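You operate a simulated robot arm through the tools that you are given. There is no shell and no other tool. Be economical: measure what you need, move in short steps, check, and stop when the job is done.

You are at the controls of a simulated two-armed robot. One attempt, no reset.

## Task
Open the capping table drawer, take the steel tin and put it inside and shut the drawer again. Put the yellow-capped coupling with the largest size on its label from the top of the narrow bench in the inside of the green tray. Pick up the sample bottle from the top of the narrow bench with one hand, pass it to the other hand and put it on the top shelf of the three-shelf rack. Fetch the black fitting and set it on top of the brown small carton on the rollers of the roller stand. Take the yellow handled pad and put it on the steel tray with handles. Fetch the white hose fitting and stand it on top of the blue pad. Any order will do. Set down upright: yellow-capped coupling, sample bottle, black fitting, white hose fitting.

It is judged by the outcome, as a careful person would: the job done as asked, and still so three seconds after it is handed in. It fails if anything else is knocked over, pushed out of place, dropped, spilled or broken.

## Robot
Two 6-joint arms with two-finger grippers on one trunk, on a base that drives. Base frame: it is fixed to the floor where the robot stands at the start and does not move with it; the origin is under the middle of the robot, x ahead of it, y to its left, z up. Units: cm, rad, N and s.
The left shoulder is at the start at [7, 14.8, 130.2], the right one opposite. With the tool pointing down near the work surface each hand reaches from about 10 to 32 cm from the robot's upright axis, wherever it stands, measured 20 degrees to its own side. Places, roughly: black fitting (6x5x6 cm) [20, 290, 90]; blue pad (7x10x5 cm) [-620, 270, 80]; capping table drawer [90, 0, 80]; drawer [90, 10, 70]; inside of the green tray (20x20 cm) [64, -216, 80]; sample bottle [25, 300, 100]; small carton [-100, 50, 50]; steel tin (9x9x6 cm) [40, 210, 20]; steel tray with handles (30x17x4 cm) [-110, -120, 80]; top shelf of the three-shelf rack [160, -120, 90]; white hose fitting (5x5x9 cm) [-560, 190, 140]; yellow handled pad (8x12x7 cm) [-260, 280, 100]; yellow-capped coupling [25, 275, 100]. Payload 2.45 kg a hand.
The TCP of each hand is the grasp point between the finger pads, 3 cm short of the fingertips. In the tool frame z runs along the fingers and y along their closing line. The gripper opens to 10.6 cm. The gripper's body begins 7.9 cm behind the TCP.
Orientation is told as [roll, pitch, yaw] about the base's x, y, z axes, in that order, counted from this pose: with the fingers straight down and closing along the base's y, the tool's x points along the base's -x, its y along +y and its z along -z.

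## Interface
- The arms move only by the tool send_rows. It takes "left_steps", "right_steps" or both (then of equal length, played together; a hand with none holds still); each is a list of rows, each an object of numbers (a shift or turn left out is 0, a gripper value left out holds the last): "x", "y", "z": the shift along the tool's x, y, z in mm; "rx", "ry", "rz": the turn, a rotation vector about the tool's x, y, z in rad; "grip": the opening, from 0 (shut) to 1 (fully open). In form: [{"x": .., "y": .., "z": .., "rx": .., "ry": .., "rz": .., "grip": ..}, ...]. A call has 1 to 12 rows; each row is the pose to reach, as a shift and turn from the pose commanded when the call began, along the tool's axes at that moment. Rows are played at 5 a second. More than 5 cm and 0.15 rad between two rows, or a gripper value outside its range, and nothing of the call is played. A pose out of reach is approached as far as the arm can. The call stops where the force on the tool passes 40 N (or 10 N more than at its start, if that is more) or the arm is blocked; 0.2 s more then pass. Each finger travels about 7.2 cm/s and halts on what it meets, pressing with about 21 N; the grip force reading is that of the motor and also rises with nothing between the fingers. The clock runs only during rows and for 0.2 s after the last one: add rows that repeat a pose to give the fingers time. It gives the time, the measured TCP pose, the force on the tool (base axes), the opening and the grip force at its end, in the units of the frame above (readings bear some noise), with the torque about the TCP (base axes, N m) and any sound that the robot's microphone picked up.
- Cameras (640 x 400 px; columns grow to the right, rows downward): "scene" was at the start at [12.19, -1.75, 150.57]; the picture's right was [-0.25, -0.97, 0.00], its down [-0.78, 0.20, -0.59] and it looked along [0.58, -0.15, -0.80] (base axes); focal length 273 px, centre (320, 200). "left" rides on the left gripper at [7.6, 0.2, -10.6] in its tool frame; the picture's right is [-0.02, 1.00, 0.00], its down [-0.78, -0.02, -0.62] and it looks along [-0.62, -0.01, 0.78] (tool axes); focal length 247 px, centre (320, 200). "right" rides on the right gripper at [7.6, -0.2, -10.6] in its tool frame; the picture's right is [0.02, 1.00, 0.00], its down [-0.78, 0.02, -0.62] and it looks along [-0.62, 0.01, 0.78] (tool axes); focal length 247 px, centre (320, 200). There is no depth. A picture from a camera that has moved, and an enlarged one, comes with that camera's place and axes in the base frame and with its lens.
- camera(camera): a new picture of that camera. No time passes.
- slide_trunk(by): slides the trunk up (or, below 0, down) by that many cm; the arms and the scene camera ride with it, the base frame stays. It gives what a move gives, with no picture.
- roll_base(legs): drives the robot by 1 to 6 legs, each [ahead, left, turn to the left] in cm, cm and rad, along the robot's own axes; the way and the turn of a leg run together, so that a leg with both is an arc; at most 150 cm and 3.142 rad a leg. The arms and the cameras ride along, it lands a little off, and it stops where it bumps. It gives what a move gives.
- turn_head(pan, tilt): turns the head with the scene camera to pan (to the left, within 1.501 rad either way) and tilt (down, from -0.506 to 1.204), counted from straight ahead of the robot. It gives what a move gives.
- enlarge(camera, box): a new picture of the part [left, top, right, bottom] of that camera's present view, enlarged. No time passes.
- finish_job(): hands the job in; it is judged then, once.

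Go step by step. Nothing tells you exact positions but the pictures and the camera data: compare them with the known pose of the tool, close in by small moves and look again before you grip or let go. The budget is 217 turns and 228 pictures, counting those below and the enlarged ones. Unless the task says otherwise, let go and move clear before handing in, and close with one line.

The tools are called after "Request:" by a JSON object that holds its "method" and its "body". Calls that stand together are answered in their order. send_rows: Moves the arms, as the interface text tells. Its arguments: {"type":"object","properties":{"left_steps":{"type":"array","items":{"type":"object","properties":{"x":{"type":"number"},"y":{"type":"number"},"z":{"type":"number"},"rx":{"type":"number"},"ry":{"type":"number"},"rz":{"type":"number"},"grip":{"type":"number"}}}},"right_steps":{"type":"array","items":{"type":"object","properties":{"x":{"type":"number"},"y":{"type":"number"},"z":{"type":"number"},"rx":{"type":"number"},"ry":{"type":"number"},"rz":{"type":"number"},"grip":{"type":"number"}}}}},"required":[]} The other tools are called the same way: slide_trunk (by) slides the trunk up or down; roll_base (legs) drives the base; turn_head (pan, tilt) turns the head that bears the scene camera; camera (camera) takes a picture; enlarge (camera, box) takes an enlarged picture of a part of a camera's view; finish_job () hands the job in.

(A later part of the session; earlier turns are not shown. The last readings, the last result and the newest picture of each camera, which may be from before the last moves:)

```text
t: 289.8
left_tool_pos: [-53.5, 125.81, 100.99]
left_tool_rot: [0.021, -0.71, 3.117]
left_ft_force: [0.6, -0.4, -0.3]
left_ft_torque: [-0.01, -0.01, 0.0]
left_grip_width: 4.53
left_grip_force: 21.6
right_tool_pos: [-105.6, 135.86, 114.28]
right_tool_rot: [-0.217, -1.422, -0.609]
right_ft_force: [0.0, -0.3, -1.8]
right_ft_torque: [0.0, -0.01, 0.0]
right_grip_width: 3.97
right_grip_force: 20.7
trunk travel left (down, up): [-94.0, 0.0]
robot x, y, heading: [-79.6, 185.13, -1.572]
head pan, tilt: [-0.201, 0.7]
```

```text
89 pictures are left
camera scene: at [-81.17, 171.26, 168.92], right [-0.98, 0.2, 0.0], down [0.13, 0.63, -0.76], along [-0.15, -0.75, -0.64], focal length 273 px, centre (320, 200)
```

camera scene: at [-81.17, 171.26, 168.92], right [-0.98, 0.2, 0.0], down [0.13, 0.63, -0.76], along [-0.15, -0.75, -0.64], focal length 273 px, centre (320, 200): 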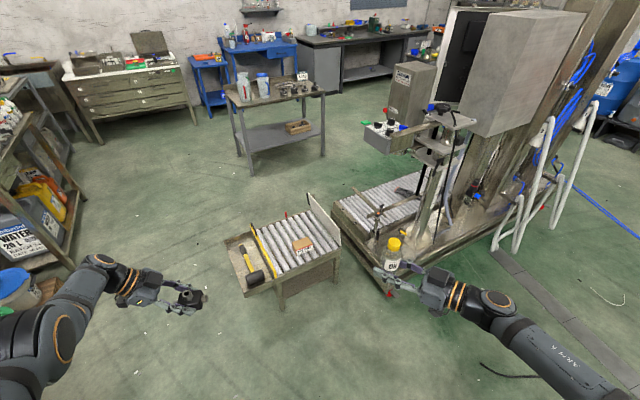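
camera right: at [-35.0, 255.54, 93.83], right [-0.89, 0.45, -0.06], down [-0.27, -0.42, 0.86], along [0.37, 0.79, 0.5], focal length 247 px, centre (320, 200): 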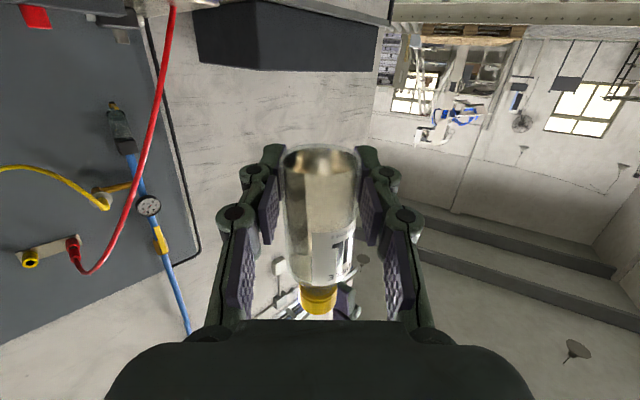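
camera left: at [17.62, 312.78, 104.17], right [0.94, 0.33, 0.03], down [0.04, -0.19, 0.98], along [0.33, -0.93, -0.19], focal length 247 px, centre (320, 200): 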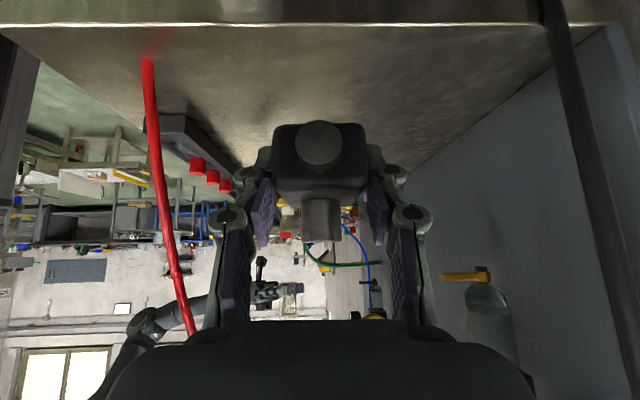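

The carton is on the low stand, top at about (-92, 61, 42). I approach from the north-east side, heading about -2.0.

Request:
{"method": "roll_base", "body": {"legs": [[0, 0, -0.43], [36, 32, 0]]}}

Request:
{"method": "slide_trunk", "body": {"by": -34}}

Request:
{"method": "send_rows", "body": {"left_steps": [{"x": -25, "z": 22}, {"x": -50, "z": 44}, {"x": -75, "z": 66}, {"x": -100, "z": 88}, {"x": -125, "z": 110}], "right_steps": [{"x": -30}, {"x": -60}, {"x": -90}, {"x": -120}, {"x": -150}]}}

Request:
{"method": "turn_head", "body": {"pan": 0.1, "tilt": 0.85}}

Request:
{"method": "camera", "body": {"camera": "scene"}}

```text
t: 293.9
left_tool_pos: [-66.08, 75.15, 101.09]
left_tool_rot: [0.02, -0.709, 2.686]
left_ft_force: [0.9, 0.4, -0.8]
left_ft_torque: [-0.01, -0.03, -0.01]
left_grip_width: 4.53
left_grip_force: 21.1
right_tool_pos: [-109.25, 105.93, 114.38]
right_tool_rot: [-0.221, -1.424, -1.035]
right_ft_force: [-0.6, 0.2, -1.4]
right_ft_torque: [-0.01, 0.02, 0.0]
right_grip_width: 3.96
right_grip_force: 21.0
trunk travel left (down, up): [-94.0, 0.0]
robot x, y, heading: [-64.95, 139.25, -2.002]
head pan, tilt: [-0.201, 0.7]
```

```text
t: 297.2
left_tool_pos: [-66.04, 74.99, 67.02]
left_tool_rot: [0.019, -0.71, 2.688]
left_ft_force: [0.4, -0.3, -1.3]
left_ft_torque: [-0.03, -0.03, 0.01]
left_grip_width: 4.55
left_grip_force: 20.8
right_tool_pos: [-109.26, 105.78, 80.27]
right_tool_rot: [-0.218, -1.42, -1.038]
right_ft_force: [0.0, 0.2, -1.3]
right_ft_torque: [-0.02, 0.0, -0.05]
right_grip_width: 3.98
right_grip_force: 20.7
trunk travel left (down, up): [-60.0, 34.0]
robot x, y, heading: [-65.28, 139.01, -2.0]
head pan, tilt: [-0.201, 0.7]
```

```text
t: 298.4
left_tool_pos: [-81.92, 79.74, 65.5]
left_tool_rot: [0.018, -0.707, 2.689]
left_ft_force: [-0.5, 0.6, 0.1]
left_ft_torque: [-0.04, -0.01, 0.01]
left_grip_width: 4.51
left_grip_force: 20.9
left hand out of reach, approached as far as the arm can: row 1, 2, 3, 4, 5
right_tool_pos: [-109.11, 103.03, 92.6]
right_tool_rot: [-0.214, -1.422, -1.043]
right_ft_force: [0.0, 0.6, -1.5]
right_ft_torque: [0.01, 0.0, 0.02]
right_grip_width: 3.98
right_grip_force: 20.9
right hand out of reach, approached as far as the arm can: row 4, 5
trunk travel left (down, up): [-60.0, 34.0]
robot x, y, heading: [-65.06, 139.49, -1.999]
head pan, tilt: [-0.201, 0.7]
```

```text
t: 299.2
left_tool_pos: [-81.94, 79.84, 65.4]
left_tool_rot: [0.02, -0.71, 2.687]
left_ft_force: [0.1, 0.0, -0.9]
left_ft_torque: [-0.03, -0.03, 0.01]
left_grip_width: 4.51
left_grip_force: 21.2
right_tool_pos: [-109.12, 102.96, 92.58]
right_tool_rot: [-0.217, -1.42, -1.038]
right_ft_force: [0.0, 0.4, -0.7]
right_ft_torque: [-0.01, -0.01, 0.03]
right_grip_width: 3.96
right_grip_force: 21.0
trunk travel left (down, up): [-60.0, 34.0]
robot x, y, heading: [-65.21, 139.54, -2.003]
head pan, tilt: [0.099, 0.85]
```

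```text
88 pictures are left
camera scene: at [-69.85, 127.37, 133.7], right [-0.95, 0.33, 0.0], down [0.24, 0.71, -0.66], along [-0.21, -0.62, -0.75], focal length 273 px, centre (320, 200)
```

scene: 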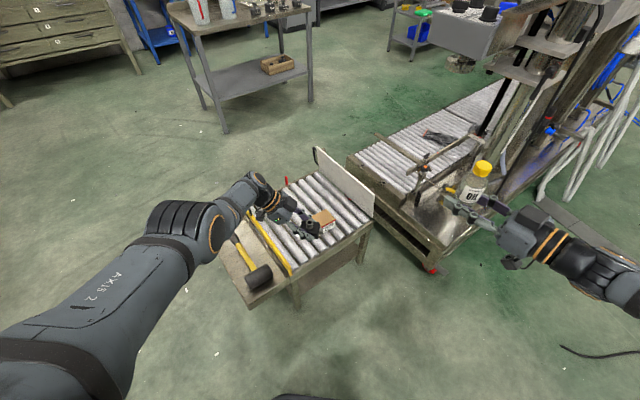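

Request:
{"method": "roll_base", "body": {"legs": [[20, -1, 0]]}}

Request:
{"method": "enlarge", "body": {"camera": "scene", "box": [220, 170, 380, 290]}}

Request:
{"method": "camera", "body": {"camera": "left"}}

```text
t: 300.8
left_tool_pos: [-91.3, 61.94, 65.44]
left_tool_rot: [0.019, -0.71, 2.689]
left_ft_force: [-0.3, -0.3, -1.7]
left_ft_torque: [0.0, -0.01, 0.0]
left_grip_width: 4.5
left_grip_force: 20.8
right_tool_pos: [-118.32, 84.93, 92.54]
right_tool_rot: [-0.215, -1.42, -1.041]
right_ft_force: [0.4, 0.3, -1.2]
right_ft_torque: [0.0, 0.0, -0.01]
right_grip_width: 3.97
right_grip_force: 21.0
trunk travel left (down, up): [-60.0, 34.0]
robot x, y, heading: [-74.81, 121.52, -2.006]
head pan, tilt: [0.099, 0.85]
```

```text
3.33 times, centred on (300, 230) of scene
camera zoom: at [-79.12, 109.53, 133.69], right [-0.95, 0.32, 0.0], down [0.24, 0.71, -0.66], along [-0.21, -0.62, -0.75], focal length 909 px, centre (387, 100)
```

zoom: 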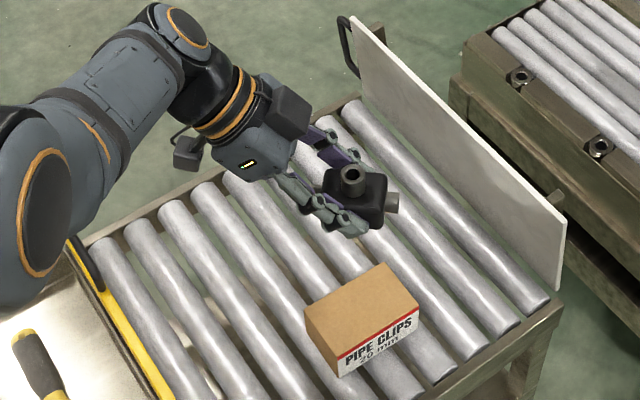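

```text
86 pictures are left
camera left: at [-79.72, 56.46, 68.56], right [-0.44, -0.9, 0.03], down [-0.16, 0.11, 0.98], along [-0.88, 0.43, -0.19], focal length 247 px, centre (320, 200)
```

left: 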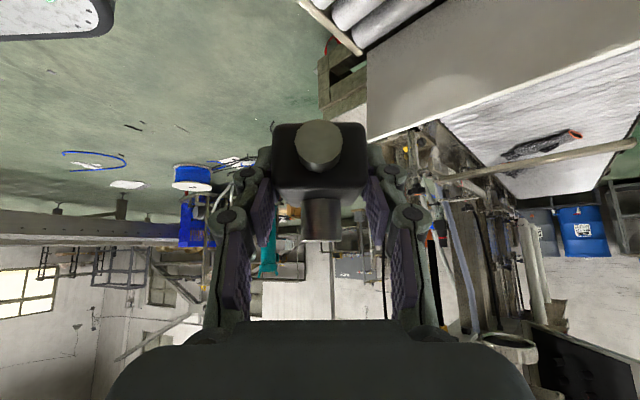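

The fitting hangs right above the carton's center. I lower until contact.

Request:
{"method": "slide_trunk", "body": {"by": -15}}

Request:
{"method": "enlarge", "body": {"camera": "scene", "box": [220, 170, 380, 290]}}

```text
t: 302.5
left_tool_pos: [-91.16, 61.97, 50.57]
left_tool_rot: [0.019, -0.709, 2.689]
left_ft_force: [0.1, 0.6, -1.2]
left_ft_torque: [-0.01, 0.0, -0.04]
left_grip_width: 4.51
left_grip_force: 21.0
right_tool_pos: [-118.32, 85.11, 77.79]
right_tool_rot: [-0.221, -1.419, -1.036]
right_ft_force: [0.0, -0.1, -1.6]
right_ft_torque: [0.04, 0.02, 0.01]
right_grip_width: 3.98
right_grip_force: 21.2
trunk travel left (down, up): [-45.0, 49.0]
robot x, y, heading: [-74.44, 121.6, -2.001]
head pan, tilt: [0.099, 0.85]
```

```text
3.33 times, centred on (300, 230) of scene
camera zoom: at [-79.08, 109.61, 118.71], right [-0.95, 0.32, 0.0], down [0.24, 0.71, -0.66], along [-0.21, -0.62, -0.75], focal length 909 px, centre (387, 100)
```

zoom: 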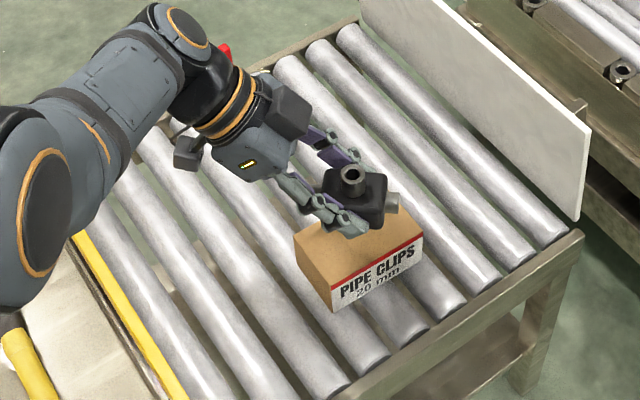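

Request:
{"method": "roll_base", "body": {"legs": [[-0.9, 0.3, 0]]}}

Request:
{"method": "slide_trunk", "body": {"by": -2}}

Request:
{"method": "slide_trunk", "body": {"by": -1}}

Request:
{"method": "enlarge", "body": {"camera": "scene", "box": [250, 170, 370, 270]}}

```text
t: 303.3
left_tool_pos: [-90.57, 62.82, 50.44]
left_tool_rot: [0.022, -0.711, 2.687]
left_ft_force: [0.5, -0.1, -0.7]
left_ft_torque: [-0.05, 0.02, 0.02]
left_grip_width: 4.55
left_grip_force: 21.0
right_tool_pos: [-117.59, 85.74, 77.65]
right_tool_rot: [-0.22, -1.42, -1.035]
right_ft_force: [-0.6, 0.3, -0.9]
right_ft_torque: [0.04, 0.04, 0.01]
right_grip_width: 3.98
right_grip_force: 21.2
trunk travel left (down, up): [-45.0, 49.0]
robot x, y, heading: [-73.76, 122.3, -2.005]
head pan, tilt: [0.099, 0.85]
```

```text
t: 303.9
left_tool_pos: [-90.6, 62.76, 48.54]
left_tool_rot: [0.018, -0.711, 2.688]
left_ft_force: [-0.3, 0.3, -1.5]
left_ft_torque: [-0.02, -0.02, -0.01]
left_grip_width: 4.54
left_grip_force: 21.3
right_tool_pos: [-117.7, 85.88, 75.63]
right_tool_rot: [-0.218, -1.421, -1.037]
right_ft_force: [-1.0, -0.2, -0.6]
right_ft_torque: [0.0, 0.02, 0.02]
right_grip_width: 3.97
right_grip_force: 21.1
trunk travel left (down, up): [-43.0, 51.0]
robot x, y, heading: [-73.69, 122.15, -2.004]
head pan, tilt: [0.099, 0.85]
```

```text
t: 304.5
left_tool_pos: [-90.5, 62.8, 47.5]
left_tool_rot: [0.019, -0.709, 2.687]
left_ft_force: [-1.0, 0.4, -1.2]
left_ft_torque: [-0.06, 0.0, 0.04]
left_grip_width: 4.51
left_grip_force: 21.1
right_tool_pos: [-117.7, 85.77, 74.51]
right_tool_rot: [-0.221, -1.421, -1.036]
right_ft_force: [-1.3, 0.3, -0.7]
right_ft_torque: [0.01, -0.03, 0.02]
right_grip_width: 3.99
right_grip_force: 20.4
trunk travel left (down, up): [-42.0, 52.0]
robot x, y, heading: [-74.05, 122.58, -2.001]
head pan, tilt: [0.099, 0.85]
```

```text
4.00 times, centred on (310, 220) of scene
camera zoom: at [-78.43, 110.3, 115.7], right [-0.95, 0.32, 0.0], down [0.24, 0.71, -0.66], along [-0.21, -0.62, -0.75], focal length 1091 px, centre (360, 120)
```

zoom: 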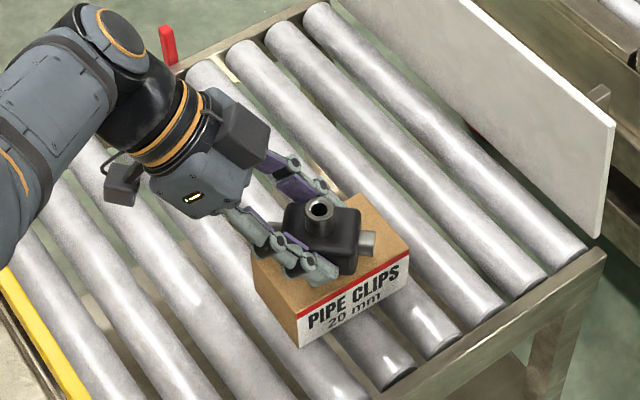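

Request:
{"method": "slide_trunk", "body": {"by": -0.8}}

Request:
{"method": "slide_trunk", "body": {"by": -0.6}}

```text
t: 305.1
left_tool_pos: [-90.61, 62.82, 46.62]
left_tool_rot: [0.019, -0.711, 2.687]
left_ft_force: [0.7, -0.2, -1.2]
left_ft_torque: [0.01, 0.03, 0.01]
left_grip_width: 4.54
left_grip_force: 20.9
right_tool_pos: [-117.55, 85.83, 73.83]
right_tool_rot: [-0.219, -1.421, -1.035]
right_ft_force: [-0.7, -1.1, 0.0]
right_ft_torque: [0.01, 0.04, 0.05]
right_grip_width: 3.98
right_grip_force: 21.4
trunk travel left (down, up): [-41.2, 52.8]
robot x, y, heading: [-73.82, 122.1, -2.002]
head pan, tilt: [0.099, 0.85]
```

```text
t: 305.6
left_tool_pos: [-90.64, 62.7, 46.11]
left_tool_rot: [0.018, -0.71, 2.688]
left_ft_force: [0.3, -0.1, -0.3]
left_ft_torque: [0.01, 0.0, 0.02]
left_grip_width: 4.51
left_grip_force: 20.9
right_tool_pos: [-117.69, 85.65, 73.33]
right_tool_rot: [-0.216, -1.421, -1.037]
right_ft_force: [0.5, -0.5, -0.8]
right_ft_torque: [-0.01, 0.03, 0.02]
right_grip_width: 3.98
right_grip_force: 21.1
trunk travel left (down, up): [-40.6, 53.4]
robot x, y, heading: [-73.57, 122.45, -2.0]
head pan, tilt: [0.099, 0.85]
```

Request:
{"method": "slide_trunk", "body": {"by": -0.5}}

Request:
{"method": "slide_trunk", "body": {"by": -0.5}}

Request:
{"method": "slide_trunk", "body": {"by": -0.4}}

Request:
{"method": "enlarge", "body": {"camera": "scene", "box": [250, 170, 370, 270]}}

```text
t: 306.2
left_tool_pos: [-90.59, 62.77, 45.71]
left_tool_rot: [0.022, -0.71, 2.687]
left_ft_force: [-0.3, 0.1, 2.4]
left_ft_torque: [0.11, 0.03, 0.0]
left_grip_width: 4.51
left_grip_force: 21.0
right_tool_pos: [-117.64, 85.8, 72.84]
right_tool_rot: [-0.22, -1.42, -1.034]
right_ft_force: [0.4, -0.3, -0.9]
right_ft_torque: [0.01, 0.03, -0.01]
right_grip_width: 3.98
right_grip_force: 20.7
trunk travel left (down, up): [-40.1, 53.9]
robot x, y, heading: [-73.46, 121.92, -2.002]
head pan, tilt: [0.099, 0.85]
```

```text
t: 306.7
left_tool_pos: [-90.7, 62.65, 45.68]
left_tool_rot: [0.028, -0.711, 2.68]
left_ft_force: [0.3, 0.2, 28.8]
left_ft_torque: [0.89, 0.1, -0.03]
left_grip_width: 4.53
left_grip_force: 21.0
right_tool_pos: [-117.67, 86.02, 72.31]
right_tool_rot: [-0.238, -1.422, -1.02]
right_ft_force: [0.8, 0.5, -1.0]
right_ft_torque: [0.0, 0.0, -0.04]
right_grip_width: 3.95
right_grip_force: 20.7
trunk travel left (down, up): [-39.6, 54.4]
robot x, y, heading: [-73.95, 121.94, -2.0]
head pan, tilt: [0.099, 0.85]
```

```text
t: 307.1
left_tool_pos: [-91.02, 62.54, 45.52]
left_tool_rot: [0.03, -0.72, 2.682]
left_ft_force: [-3.6, 5.3, 19.3]
left_ft_torque: [0.71, -0.08, 0.09]
left_grip_width: 4.53
left_grip_force: 20.8
right_tool_pos: [-117.84, 86.01, 72.01]
right_tool_rot: [-0.223, -1.424, -1.036]
right_ft_force: [-0.2, -0.1, -1.1]
right_ft_torque: [0.01, -0.01, 0.02]
right_grip_width: 3.97
right_grip_force: 21.1
trunk travel left (down, up): [-39.4, 54.6]
robot x, y, heading: [-73.56, 121.8, -2.002]
head pan, tilt: [0.099, 0.85]
stopped: the force on the tool passed its limit at 44 N (the readings are from after the stop); the commanded pose is now the measured one
```

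```text
4.00 times, centred on (310, 220) of scene
camera zoom: at [-78.45, 110.45, 113.13], right [-0.95, 0.33, 0.0], down [0.24, 0.71, -0.66], along [-0.21, -0.63, -0.75], focal length 1091 px, centre (360, 120)
```

zoom: 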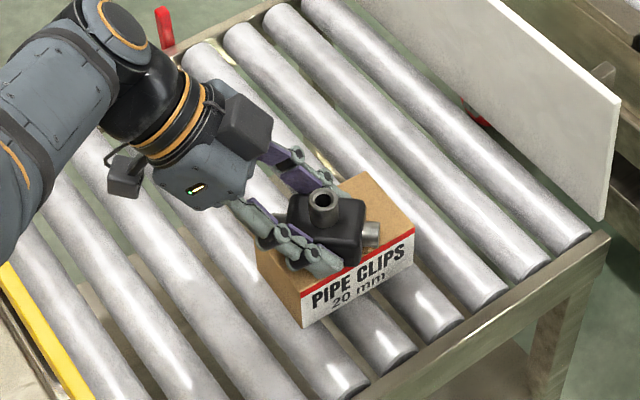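

Contact made. I relieve slightly, open and retreat up-left.

Request:
{"method": "slide_trunk", "body": {"by": 0.5}}

Request:
{"method": "send_rows", "body": {"left_steps": [{"grip": 0.48}, {"grip": 0.55}, {"grip": 0.65}, {"grip": 0.72}, {"grip": 0.72}, {"z": -25}, {"z": -50}, {"z": -80}, {"z": -110}]}}

Request:
{"method": "enlarge", "body": {"camera": "scene", "box": [230, 150, 390, 270]}}

```text
t: 307.6
left_tool_pos: [-90.61, 62.59, 45.71]
left_tool_rot: [0.024, -0.712, 2.686]
left_ft_force: [0.3, -0.1, 0.9]
left_ft_torque: [0.04, 0.0, -0.05]
left_grip_width: 4.56
left_grip_force: 20.9
right_tool_pos: [-117.72, 85.87, 72.54]
right_tool_rot: [-0.219, -1.421, -1.037]
right_ft_force: [-0.4, 1.0, -1.2]
right_ft_torque: [0.01, -0.01, 0.02]
right_grip_width: 3.97
right_grip_force: 20.7
trunk travel left (down, up): [-39.9, 54.1]
robot x, y, heading: [-73.71, 122.19, -1.996]
head pan, tilt: [0.099, 0.85]
```

```text
t: 309.6
left_tool_pos: [-84.66, 56.94, 52.81]
left_tool_rot: [0.024, -0.716, 2.684]
left_ft_force: [0.4, -0.9, 0.1]
left_ft_torque: [0.02, 0.02, -0.02]
left_grip_width: 7.63
left_grip_force: 0.0
left hand out of reach, approached as far as the arm can: row 6, 7, 8, 9
right_tool_pos: [-117.73, 85.86, 72.49]
right_tool_rot: [-0.22, -1.42, -1.035]
right_ft_force: [-0.1, 0.0, -1.2]
right_ft_torque: [0.04, 0.0, 0.03]
right_grip_width: 3.96
right_grip_force: 20.5
trunk travel left (down, up): [-39.9, 54.1]
robot x, y, heading: [-73.66, 122.25, -2.004]
head pan, tilt: [0.099, 0.85]
```

```text
3.33 times, centred on (310, 210) of scene
camera zoom: at [-78.41, 110.3, 113.63], right [-0.95, 0.32, 0.0], down [0.24, 0.71, -0.66], along [-0.21, -0.62, -0.75], focal length 909 px, centre (353, 167)
```

zoom: 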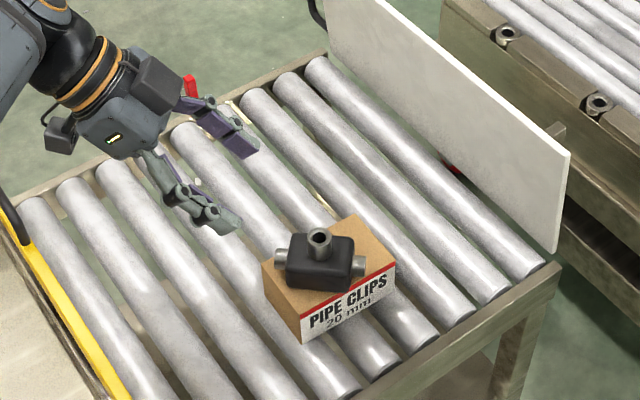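

The fitting stands on the carton. Next the bottle to the rack: I raise up, back off, turn, and travel.

Request:
{"method": "slide_trunk", "body": {"by": 40}}

Request:
{"method": "slide_trunk", "body": {"by": 14}}

Request:
{"method": "roll_base", "body": {"legs": [[-20, 0, 0], [0, 0, 2.4], [45, -24, 0], [-42, -124, 0]]}}

Request:
{"method": "turn_head", "body": {"pan": -0.8, "tilt": 0.55}}

Request:
{"method": "camera", "body": {"camera": "scene"}}

```text
t: 313.5
left_tool_pos: [-84.73, 56.95, 92.77]
left_tool_rot: [0.023, -0.716, 2.684]
left_ft_force: [-0.3, -0.7, 0.3]
left_ft_torque: [-0.04, 0.01, -0.02]
left_grip_width: 7.6
left_grip_force: 0.0
right_tool_pos: [-117.75, 85.87, 112.43]
right_tool_rot: [-0.219, -1.421, -1.037]
right_ft_force: [-0.1, 0.2, -1.1]
right_ft_torque: [0.02, -0.04, 0.01]
right_grip_width: 3.98
right_grip_force: 21.1
trunk travel left (down, up): [-79.9, 14.1]
robot x, y, heading: [-73.99, 121.88, -1.997]
head pan, tilt: [0.099, 0.85]
```

```text
t: 315.1
left_tool_pos: [-84.74, 57.09, 106.86]
left_tool_rot: [0.023, -0.717, 2.684]
left_ft_force: [-0.2, -0.1, 0.4]
left_ft_torque: [0.03, 0.0, 0.01]
left_grip_width: 7.62
left_grip_force: 0.1
right_tool_pos: [-117.77, 85.79, 126.55]
right_tool_rot: [-0.216, -1.419, -1.038]
right_ft_force: [-0.7, -0.2, -0.7]
right_ft_torque: [0.0, -0.01, 0.01]
right_grip_width: 3.96
right_grip_force: 21.8
trunk travel left (down, up): [-93.9, 0.1]
robot x, y, heading: [-73.76, 121.92, -2.0]
head pan, tilt: [0.099, 0.85]
```

```text
t: 331.2
left_tool_pos: [46.39, 45.72, 106.84]
left_tool_rot: [0.023, -0.715, -1.196]
left_ft_force: [0.7, -0.2, -0.4]
left_ft_torque: [-0.02, 0.0, -0.02]
left_grip_width: 7.62
left_grip_force: 0.1
right_tool_pos: [51.36, 2.12, 126.58]
right_tool_rot: [-0.219, -1.421, 1.365]
right_ft_force: [-0.8, 0.8, -1.7]
right_ft_torque: [-0.03, -0.02, -0.02]
right_grip_width: 4.01
right_grip_force: 21.2
trunk travel left (down, up): [-93.9, 0.1]
robot x, y, heading: [-5.37, 4.92, 0.404]
head pan, tilt: [0.099, 0.85]
```

```text
t: 332.4
left_tool_pos: [46.46, 45.75, 106.85]
left_tool_rot: [0.021, -0.716, -1.195]
left_ft_force: [-0.2, 0.5, -0.9]
left_ft_torque: [0.0, 0.0, 0.02]
left_grip_width: 7.63
left_grip_force: 0.1
right_tool_pos: [51.32, 2.25, 126.55]
right_tool_rot: [-0.22, -1.421, 1.367]
right_ft_force: [0.3, 0.3, -1.6]
right_ft_torque: [0.01, 0.04, 0.01]
right_grip_width: 3.98
right_grip_force: 21.3
trunk travel left (down, up): [-93.9, 0.1]
robot x, y, heading: [-5.5, 4.66, 0.401]
head pan, tilt: [-0.799, 0.55]
```

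```text
81 pictures are left
camera scene: at [7.38, 3.35, 170.17], right [-0.39, -0.92, 0.0], down [-0.48, 0.2, -0.85], along [0.79, -0.33, -0.52], focal length 273 px, centre (320, 200)
```

scene: 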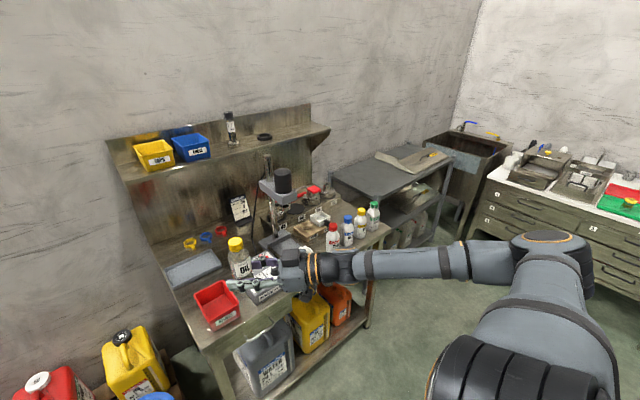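

The rack's top is free at its near end. I route around the capping table's corner, raising the left hand.

Request:
{"method": "send_rows", "body": {"left_steps": [{"x": -25, "z": -30}, {"x": -50, "z": -60}, {"x": -75, "z": -90}, {"x": -100, "z": -120}]}}

Request:
{"method": "roll_base", "body": {"legs": [[-11, -66, 0], [14, -69, 0], [0, 0, 0.2]]}}

Request:
{"method": "turn_head", "body": {"pan": -0.1, "tilt": 0.75}}

Request:
{"method": "camera", "body": {"camera": "scene"}}

```text
t: 333.4
left_tool_pos: [49.45, 48.1, 121.95]
left_tool_rot: [0.018, -0.717, -1.195]
left_ft_force: [-0.9, -0.2, 0.4]
left_ft_torque: [0.01, -0.02, 0.01]
left_grip_width: 7.62
left_grip_force: 0.0
left hand out of reach, approached as far as the arm can: row 1, 2, 3, 4
right_tool_pos: [51.35, 2.03, 126.56]
right_tool_rot: [-0.22, -1.421, 1.367]
right_ft_force: [-0.3, 0.3, -1.3]
right_ft_torque: [0.0, -0.01, 0.02]
right_grip_width: 4.01
right_grip_force: 21.3
trunk travel left (down, up): [-93.9, 0.1]
robot x, y, heading: [-5.23, 5.02, 0.405]
head pan, tilt: [-0.799, 0.55]
```

```text
t: 341.2
left_tool_pos: [95.29, -64.69, 121.83]
left_tool_rot: [0.02, -0.713, -0.997]
left_ft_force: [0.1, -0.2, 0.1]
left_ft_torque: [0.03, 0.01, 0.0]
left_grip_width: 7.62
left_grip_force: 0.1
right_tool_pos: [106.13, -109.39, 126.6]
right_tool_rot: [-0.212, -1.422, 1.56]
right_ft_force: [0.1, -0.3, -1.8]
right_ft_torque: [-0.02, -0.01, 0.05]
right_grip_width: 3.99
right_grip_force: 21.2
trunk travel left (down, up): [-93.9, 0.1]
robot x, y, heading: [49.35, -118.21, 0.601]
head pan, tilt: [-0.799, 0.55]
```

```text
t: 342.3
left_tool_pos: [95.11, -64.62, 121.93]
left_tool_rot: [0.02, -0.714, -0.996]
left_ft_force: [-0.3, 0.2, -0.5]
left_ft_torque: [0.03, 0.01, 0.02]
left_grip_width: 7.62
left_grip_force: 0.0
right_tool_pos: [105.95, -109.21, 126.55]
right_tool_rot: [-0.217, -1.422, 1.565]
right_ft_force: [-0.1, 0.1, -1.8]
right_ft_torque: [-0.03, 0.01, 0.02]
right_grip_width: 3.98
right_grip_force: 21.2
trunk travel left (down, up): [-93.9, 0.1]
robot x, y, heading: [49.66, -118.19, 0.602]
head pan, tilt: [-0.099, 0.75]
```

```text
80 pictures are left
camera scene: at [61.08, -111.01, 168.44], right [0.48, -0.88, 0.0], down [-0.6, -0.33, -0.73], along [0.64, 0.35, -0.68], focal length 273 px, centre (320, 200)
```

scene: 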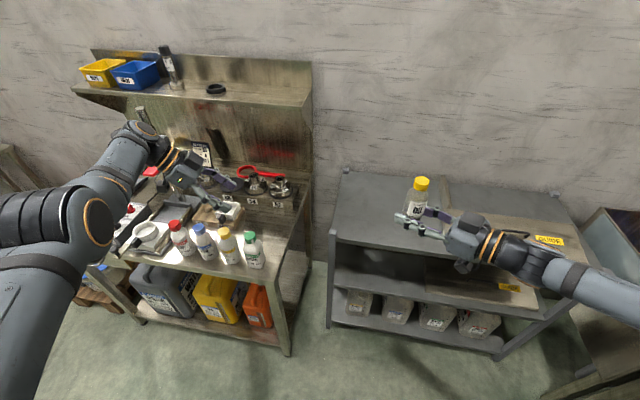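

The gripper camera hangs below the right hand, so the bottle must be set near the shelf's front edge with the hand square to it. I rotate the right hand about the vertical so that it points straight ahead, and bring it inward.

Request:
{"method": "send_rows", "body": {"right_steps": [{"rx": 0.13}, {"rx": 0.26}, {"rx": 0.39}, {"rx": 0.52}, {"rx": 0.65}, {"rx": 0.74}]}}

Request:
{"method": "roll_base", "body": {"legs": [[0, 0, -0.32]]}}

Request:
{"method": "camera", "body": {"camera": "scene"}}

```text
t: 343.7
left_tool_pos: [94.92, -64.38, 121.9]
left_tool_rot: [0.022, -0.717, -0.999]
left_ft_force: [-1.7, 0.5, -0.3]
left_ft_torque: [-0.01, 0.0, -0.02]
left_grip_width: 7.64
left_grip_force: 0.1
right_tool_pos: [105.84, -109.98, 126.53]
right_tool_rot: [-0.975, -1.422, 1.58]
right_ft_force: [-0.7, -0.2, -0.8]
right_ft_torque: [-0.05, 0.0, -0.01]
right_grip_width: 3.98
right_grip_force: 20.6
right hand out of reach, approached as far as the arm can: row 1, 2, 5, 6
trunk travel left (down, up): [-93.9, 0.1]
robot x, y, heading: [49.76, -117.58, 0.606]
head pan, tilt: [-0.099, 0.75]
```

```text
t: 345.1
left_tool_pos: [109.71, -81.79, 121.91]
left_tool_rot: [0.022, -0.717, -1.322]
left_ft_force: [0.1, -0.2, 0.5]
left_ft_torque: [0.01, -0.04, 0.02]
left_grip_width: 7.64
left_grip_force: 0.0
right_tool_pos: [105.52, -128.35, 126.48]
right_tool_rot: [-0.976, -1.421, 1.258]
right_ft_force: [-0.4, 1.3, -0.7]
right_ft_torque: [-0.03, -0.04, -0.01]
right_grip_width: 3.97
right_grip_force: 20.8
trunk travel left (down, up): [-93.9, 0.1]
robot x, y, heading: [49.5, -117.74, 0.268]
head pan, tilt: [-0.099, 0.75]
```

```text
79 pictures are left
camera scene: at [62.64, -114.86, 168.43], right [0.18, -0.98, 0.0], down [-0.67, -0.12, -0.73], along [0.72, 0.13, -0.68], focal length 273 px, centre (320, 200)
```

scene: 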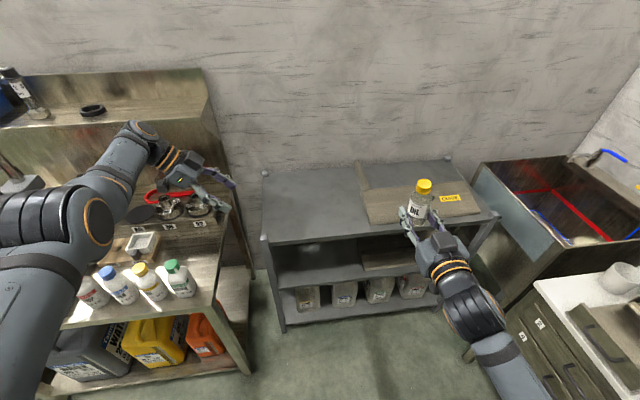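

Request:
{"method": "send_rows", "body": {"right_steps": [{"y": 30}, {"y": 60}, {"y": 90}, {"y": 120}]}}

Request:
{"method": "roll_base", "body": {"legs": [[0, 6, 0.04], [22, 0, 0]]}}

Request:
{"method": "camera", "body": {"camera": "scene"}}

```text
t: 346.1
left_tool_pos: [109.69, -81.81, 121.86]
left_tool_rot: [0.021, -0.716, -1.322]
left_ft_force: [-0.8, 0.3, 0.4]
left_ft_torque: [-0.01, 0.01, 0.03]
left_grip_width: 7.67
left_grip_force: 0.1
right_tool_pos: [103.37, -127.78, 125.66]
right_tool_rot: [-0.987, -1.424, 1.267]
right_ft_force: [0.7, -0.1, -0.4]
right_ft_torque: [-0.01, 0.02, 0.01]
right_grip_width: 3.98
right_grip_force: 20.8
right hand out of reach, approached as far as the arm can: row 1, 2, 3, 4
trunk travel left (down, up): [-93.9, 0.1]
robot x, y, heading: [49.89, -118.0, 0.272]
head pan, tilt: [-0.099, 0.75]
```

```text
t: 348.4
left_tool_pos: [127.26, -66.7, 122.31]
left_tool_rot: [0.024, -0.713, -1.281]
left_ft_force: [-0.1, -1.4, 0.1]
left_ft_torque: [0.05, -0.02, 0.02]
left_grip_width: 7.62
left_grip_force: 0.0
right_tool_pos: [122.63, -113.13, 125.62]
right_tool_rot: [-0.996, -1.427, 1.319]
right_ft_force: [-0.4, -1.3, -1.7]
right_ft_torque: [0.02, -0.01, 0.01]
right_grip_width: 3.99
right_grip_force: 20.2
trunk travel left (down, up): [-93.9, 0.1]
robot x, y, heading: [68.9, -105.06, 0.315]
head pan, tilt: [-0.099, 0.75]
```

```text
78 pictures are left
camera scene: at [81.4, -102.09, 168.48], right [0.22, -0.98, 0.0], down [-0.66, -0.15, -0.73], along [0.72, 0.16, -0.68], focal length 273 px, centre (320, 200)
```

scene: 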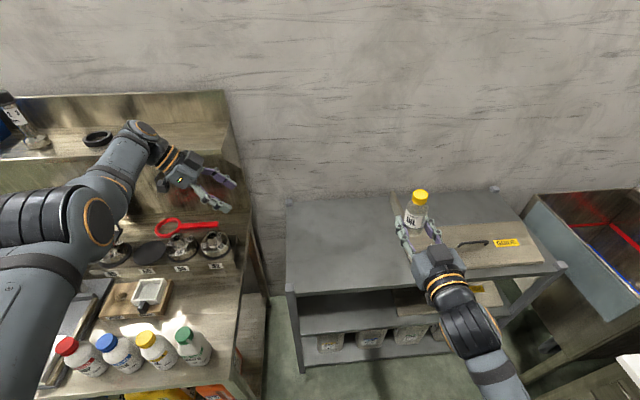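

The bottle's lateral position is good and clear of the sheet. I lower and extend the right arm instead of driving closer.

Request:
{"method": "send_rows", "body": {"right_steps": [{"x": 28, "z": 5}, {"x": 56, "z": 10}, {"x": 84, "z": 15}, {"x": 112, "z": 20}, {"x": 140, "z": 25}, {"x": 168, "z": 30}, {"x": 196, "z": 40}, {"x": 224, "z": 50}]}}

Request:
{"method": "camera", "body": {"camera": "scene"}}

Request:
{"method": "camera", "body": {"camera": "right"}}

```text
t: 350.2
left_tool_pos: [127.54, -66.49, 121.84]
left_tool_rot: [0.02, -0.716, -1.278]
left_ft_force: [0.1, 0.7, 0.2]
left_ft_torque: [0.01, 0.02, -0.02]
left_grip_width: 7.61
left_grip_force: 0.0
right_tool_pos: [126.94, -114.35, 102.75]
right_tool_rot: [-0.977, -1.422, 1.3]
right_ft_force: [-0.2, -1.2, -0.8]
right_ft_torque: [0.04, -0.01, 0.0]
right_grip_width: 4.0
right_grip_force: 21.5
trunk travel left (down, up): [-93.9, 0.1]
robot x, y, heading: [68.94, -105.32, 0.316]
head pan, tilt: [-0.099, 0.75]
```

```text
77 pictures are left
camera scene: at [81.92, -101.66, 168.43], right [0.22, -0.98, 0.0], down [-0.67, -0.15, -0.73], along [0.71, 0.16, -0.68], focal length 273 px, centre (320, 200)
```

scene: 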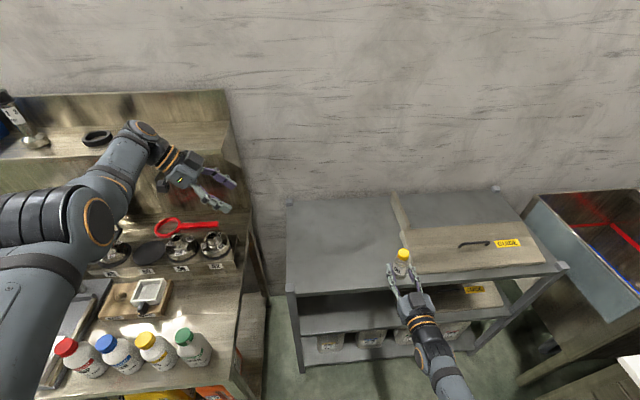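

```text
76 pictures are left
camera right: at [116.55, -119.01, 96.09], right [-0.32, 0.94, -0.14], down [-0.56, -0.07, 0.82], along [0.76, 0.35, 0.55], focal length 247 px, centre (320, 200)
```

right: 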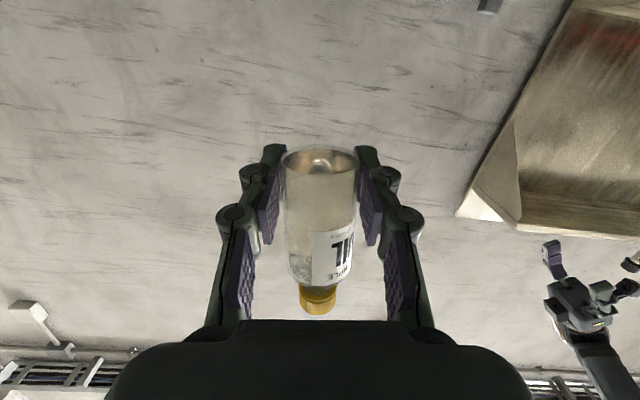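

Request:
{"method": "send_rows", "body": {"right_steps": [{"ry": 0.035, "rz": 0.053, "z": 20}, {"ry": 0.069, "rz": 0.106, "z": 45}, {"ry": 0.069, "rz": 0.106, "z": 75}, {"ry": 0.069, "rz": 0.106, "z": 105}, {"ry": 0.069, "rz": 0.106, "z": 113}]}}

Request:
{"method": "enlarge", "body": {"camera": "scene", "box": [280, 180, 480, 340]}}

```text
t: 351.4
left_tool_pos: [127.5, -66.57, 121.98]
left_tool_rot: [0.022, -0.716, -1.28]
left_ft_force: [1.1, 1.1, 0.4]
left_ft_torque: [0.0, 0.03, 0.0]
left_grip_width: 7.61
left_grip_force: 0.1
right_tool_pos: [137.52, -110.84, 102.06]
right_tool_rot: [-0.114, -1.419, 0.429]
right_ft_force: [-0.1, 0.0, -1.2]
right_ft_torque: [-0.01, -0.05, 0.02]
right_grip_width: 3.98
right_grip_force: 21.3
trunk travel left (down, up): [-93.9, 0.1]
robot x, y, heading: [69.11, -105.37, 0.317]
head pan, tilt: [-0.099, 0.75]
```

```text
2.50 times, centred on (380, 260) of scene
camera zoom: at [81.88, -101.65, 168.43], right [0.22, -0.98, 0.0], down [-0.67, -0.15, -0.73], along [0.71, 0.16, -0.68], focal length 682 px, centre (170, 50)
```

zoom: 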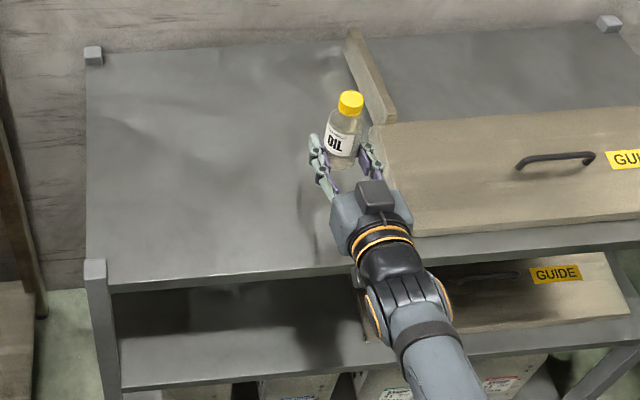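

The bottle will stand clear of the board. I correct nothing more and lower it.

Request:
{"method": "send_rows", "body": {"right_steps": [{"x": 30, "z": 7}, {"x": 60, "z": 14}, {"x": 85, "z": 20}, {"x": 100, "z": 24}]}}

Request:
{"method": "enlarge", "body": {"camera": "scene", "box": [320, 200, 440, 300]}}

```text
t: 352.4
left_tool_pos: [127.56, -66.44, 121.91]
left_tool_rot: [0.02, -0.715, -1.278]
left_ft_force: [0.4, -0.2, -0.1]
left_ft_torque: [-0.02, 0.02, -0.03]
left_grip_width: 7.63
left_grip_force: 0.2
right_tool_pos: [138.49, -110.72, 92.64]
right_tool_rot: [-0.115, -1.421, 0.432]
right_ft_force: [-0.3, 0.6, -1.5]
right_ft_torque: [0.03, 0.02, -0.02]
right_grip_width: 3.97
right_grip_force: 20.4
right hand out of reach, approached as far as the arm can: row 4
trunk travel left (down, up): [-93.9, 0.1]
robot x, y, heading: [69.04, -105.13, 0.322]
head pan, tilt: [-0.099, 0.75]
```

```text
4.00 times, centred on (380, 250) of scene
camera zoom: at [82.0, -101.6, 168.42], right [0.22, -0.98, 0.0], down [-0.67, -0.15, -0.73], along [0.71, 0.16, -0.68], focal length 1091 px, centre (80, 0)
```

zoom: 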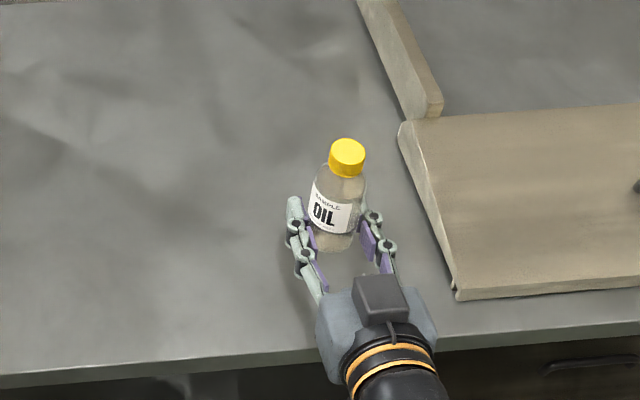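

Request:
{"method": "slide_trunk", "body": {"by": -1.2}}

Request:
{"method": "slide_trunk", "body": {"by": -0.8}}

Request:
{"method": "slide_trunk", "body": {"by": -0.6}}

Request:
{"method": "enlarge", "body": {"camera": "scene", "box": [320, 200, 440, 300]}}

```text
t: 353.0
left_tool_pos: [127.57, -66.51, 120.72]
left_tool_rot: [0.019, -0.716, -1.281]
left_ft_force: [0.0, 0.1, 0.0]
left_ft_torque: [-0.01, 0.05, 0.01]
left_grip_width: 7.64
left_grip_force: 0.0
right_tool_pos: [138.42, -110.59, 91.4]
right_tool_rot: [-0.113, -1.42, 0.428]
right_ft_force: [-0.3, -0.7, -1.4]
right_ft_torque: [0.02, 0.04, -0.03]
right_grip_width: 3.96
right_grip_force: 20.4
trunk travel left (down, up): [-92.7, 1.3]
robot x, y, heading: [69.3, -105.29, 0.32]
head pan, tilt: [-0.099, 0.75]
```

```text
t: 353.6
left_tool_pos: [127.43, -66.46, 120.04]
left_tool_rot: [0.019, -0.716, -1.28]
left_ft_force: [-0.5, -0.6, -0.6]
left_ft_torque: [0.0, -0.01, -0.01]
left_grip_width: 7.63
left_grip_force: 0.0
right_tool_pos: [138.53, -110.7, 90.62]
right_tool_rot: [-0.115, -1.419, 0.43]
right_ft_force: [0.4, -0.1, -1.1]
right_ft_torque: [0.04, -0.03, 0.02]
right_grip_width: 3.97
right_grip_force: 21.4
trunk travel left (down, up): [-91.9, 2.1]
robot x, y, heading: [68.93, -105.06, 0.32]
head pan, tilt: [-0.099, 0.75]
```

```text
t: 354.1
left_tool_pos: [127.51, -66.58, 119.47]
left_tool_rot: [0.019, -0.717, -1.279]
left_ft_force: [1.0, 0.2, 0.4]
left_ft_torque: [-0.01, 0.02, 0.02]
left_grip_width: 7.62
left_grip_force: 0.0
right_tool_pos: [138.49, -110.68, 90.01]
right_tool_rot: [-0.113, -1.418, 0.431]
right_ft_force: [0.5, 0.2, -1.1]
right_ft_torque: [-0.02, -0.01, 0.0]
right_grip_width: 4.0
right_grip_force: 21.1
trunk travel left (down, up): [-91.3, 2.7]
robot x, y, heading: [68.68, -105.26, 0.316]
head pan, tilt: [-0.099, 0.75]
```

```text
4.00 times, centred on (380, 250) of scene
camera zoom: at [81.94, -101.64, 165.82], right [0.22, -0.98, 0.0], down [-0.67, -0.15, -0.73], along [0.71, 0.16, -0.68], focal length 1091 px, centre (80, 0)
```

zoom: 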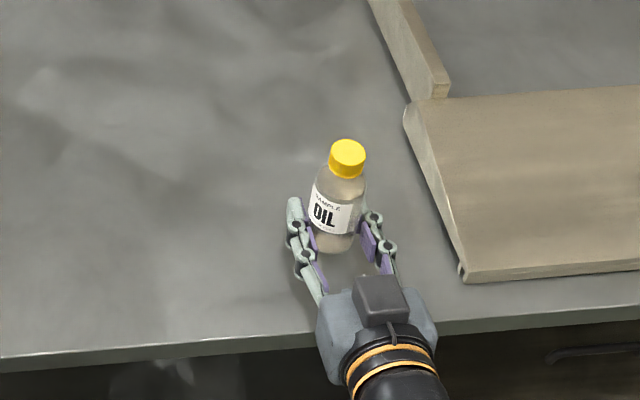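

Request:
{"method": "slide_trunk", "body": {"by": -0.8}}

Request:
{"method": "slide_trunk", "body": {"by": -0.8}}

Request:
{"method": "slide_trunk", "body": {"by": -0.8}}

Request:
{"method": "camera", "body": {"camera": "right"}}

```text
t: 354.7
left_tool_pos: [127.53, -66.42, 118.56]
left_tool_rot: [0.02, -0.715, -1.28]
left_ft_force: [0.3, 0.3, 0.0]
left_ft_torque: [-0.01, 0.02, 0.01]
left_grip_width: 7.63
left_grip_force: 0.1
right_tool_pos: [138.43, -110.84, 89.19]
right_tool_rot: [-0.114, -1.419, 0.43]
right_ft_force: [0.7, 0.1, -0.5]
right_ft_torque: [-0.01, 0.01, 0.0]
right_grip_width: 4.0
right_grip_force: 21.0
trunk travel left (down, up): [-90.5, 3.5]
robot x, y, heading: [69.25, -105.32, 0.315]
head pan, tilt: [-0.099, 0.75]
```

```text
t: 355.3
left_tool_pos: [127.48, -66.6, 117.75]
left_tool_rot: [0.02, -0.716, -1.279]
left_ft_force: [-0.2, 0.4, 0.7]
left_ft_torque: [-0.04, 0.01, -0.02]
left_grip_width: 7.65
left_grip_force: 0.0
right_tool_pos: [138.42, -110.65, 88.4]
right_tool_rot: [-0.114, -1.42, 0.428]
right_ft_force: [0.2, -0.8, -1.3]
right_ft_torque: [0.01, 0.01, 0.0]
right_grip_width: 3.99
right_grip_force: 21.1
trunk travel left (down, up): [-89.7, 4.3]
robot x, y, heading: [68.9, -105.35, 0.317]
head pan, tilt: [-0.099, 0.75]
```

```text
t: 355.9
left_tool_pos: [127.48, -66.48, 117.07]
left_tool_rot: [0.022, -0.715, -1.278]
left_ft_force: [0.2, 0.5, -0.3]
left_ft_torque: [0.0, -0.01, 0.02]
left_grip_width: 7.63
left_grip_force: 0.1
right_tool_pos: [138.44, -110.75, 87.79]
right_tool_rot: [-0.116, -1.421, 0.434]
right_ft_force: [1.0, 0.3, 3.0]
right_ft_torque: [0.12, 0.0, -0.02]
right_grip_width: 3.97
right_grip_force: 21.0
trunk travel left (down, up): [-88.9, 5.1]
robot x, y, heading: [68.95, -105.18, 0.315]
head pan, tilt: [-0.099, 0.75]
```

```text
72 pictures are left
camera right: at [127.46, -114.61, 81.77], right [-0.31, 0.95, -0.04], down [-0.48, -0.12, 0.87], along [0.82, 0.29, 0.5], focal length 247 px, centre (320, 200)
```

right: 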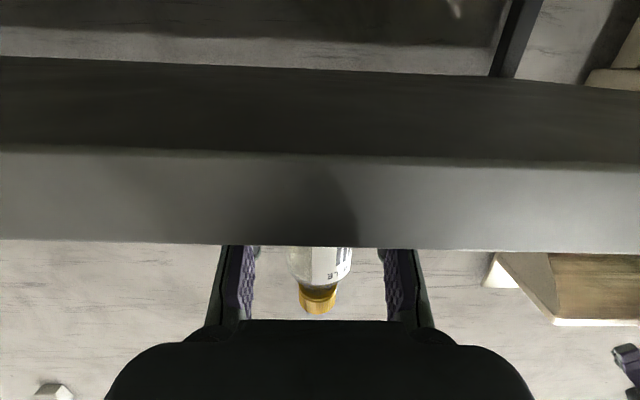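

Request:
{"method": "slide_trunk", "body": {"by": -0.3}}

Request:
{"method": "send_rows", "body": {"right_steps": [{"grip": 0.42}, {"grip": 0.5}, {"grip": 0.6}, {"grip": 0.7}, {"grip": 0.7}]}}

Request:
{"method": "enlarge", "body": {"camera": "scene", "box": [320, 200, 440, 300]}}

```text
t: 356.4
left_tool_pos: [127.26, -66.55, 116.85]
left_tool_rot: [0.022, -0.715, -1.281]
left_ft_force: [0.6, 0.5, 0.3]
left_ft_torque: [0.01, -0.02, -0.01]
left_grip_width: 7.66
left_grip_force: 0.1
right_tool_pos: [138.48, -110.79, 87.83]
right_tool_rot: [-0.124, -1.427, 0.439]
right_ft_force: [4.6, -0.3, 14.8]
right_ft_torque: [0.2, 0.09, -0.04]
right_grip_width: 4.01
right_grip_force: 20.9
trunk travel left (down, up): [-88.6, 5.4]
robot x, y, heading: [68.72, -105.31, 0.321]
head pan, tilt: [-0.099, 0.75]
```

```text
t: 357.6
left_tool_pos: [127.33, -66.56, 116.71]
left_tool_rot: [0.021, -0.716, -1.279]
left_ft_force: [-0.1, 0.2, -0.7]
left_ft_torque: [0.02, 0.02, 0.02]
left_grip_width: 7.63
left_grip_force: 0.2
right_tool_pos: [138.41, -110.75, 87.45]
right_tool_rot: [-0.116, -1.42, 0.431]
right_ft_force: [5.5, -1.0, 9.2]
right_ft_torque: [0.38, -0.16, -0.19]
right_grip_width: 7.3
right_grip_force: 0.0
trunk travel left (down, up): [-88.6, 5.4]
robot x, y, heading: [69.02, -104.75, 0.316]
head pan, tilt: [-0.099, 0.75]
```

```text
4.00 times, centred on (380, 250) of scene
camera zoom: at [81.72, -101.69, 163.14], right [0.22, -0.98, 0.0], down [-0.67, -0.15, -0.73], along [0.71, 0.16, -0.68], focal length 1091 px, centre (80, 0)
```

zoom: 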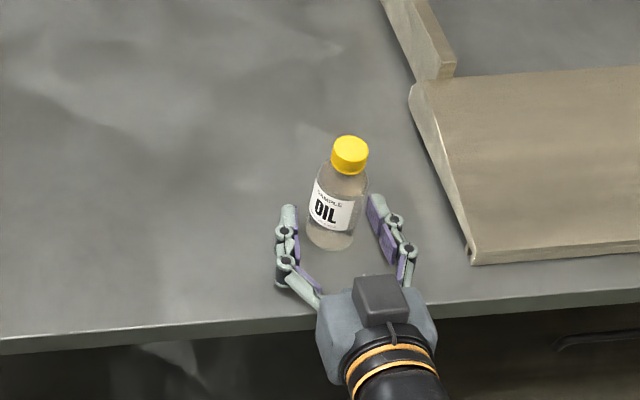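

Bottle stands on the top shelf. I rise a touch and withdraw straight back.

Request:
{"method": "slide_trunk", "body": {"by": 0.5}}

Request:
{"method": "roll_base", "body": {"legs": [[-30, 0, 0]]}}

Request:
{"method": "enlarge", "body": {"camera": "scene", "box": [280, 120, 480, 280]}}

```text
t: 358.1
left_tool_pos: [127.45, -66.45, 117.13]
left_tool_rot: [0.021, -0.717, -1.279]
left_ft_force: [0.2, 0.2, 0.1]
left_ft_torque: [0.01, -0.02, -0.03]
left_grip_width: 7.67
left_grip_force: 0.0
right_tool_pos: [138.44, -110.83, 87.68]
right_tool_rot: [-0.113, -1.416, 0.432]
right_ft_force: [-0.4, -0.3, -0.6]
right_ft_torque: [-0.05, 0.02, -0.02]
right_grip_width: 7.44
right_grip_force: 0.1
trunk travel left (down, up): [-89.1, 4.9]
robot x, y, heading: [69.39, -105.23, 0.317]
head pan, tilt: [-0.099, 0.75]
```

```text
t: 360.1
left_tool_pos: [99.65, -75.65, 117.07]
left_tool_rot: [0.018, -0.716, -1.277]
left_ft_force: [0.4, -0.8, -0.4]
left_ft_torque: [-0.02, 0.0, 0.02]
left_grip_width: 7.61
left_grip_force: 0.0
right_tool_pos: [110.59, -119.68, 87.81]
right_tool_rot: [-0.114, -1.417, 0.432]
right_ft_force: [-0.1, 0.3, 0.0]
right_ft_torque: [-0.01, -0.01, -0.01]
right_grip_width: 7.43
right_grip_force: 0.0
trunk travel left (down, up): [-89.1, 4.9]
robot x, y, heading: [41.39, -114.44, 0.322]
head pan, tilt: [-0.099, 0.75]
```

```text
2.50 times, centred on (380, 200) of scene
camera zoom: at [54.13, -110.79, 163.61], right [0.22, -0.98, 0.0], down [-0.67, -0.15, -0.73], along [0.71, 0.16, -0.68], focal length 682 px, centre (170, 200)
```

zoom: 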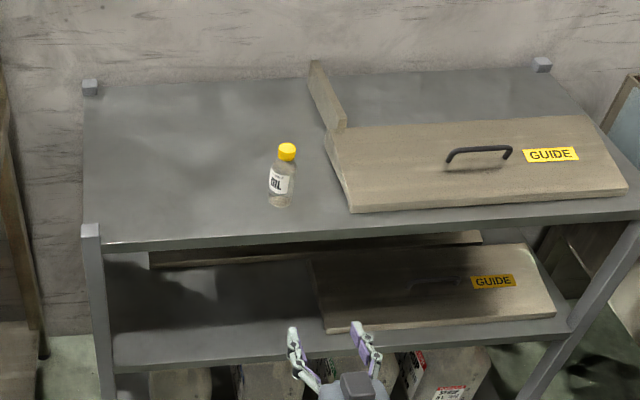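

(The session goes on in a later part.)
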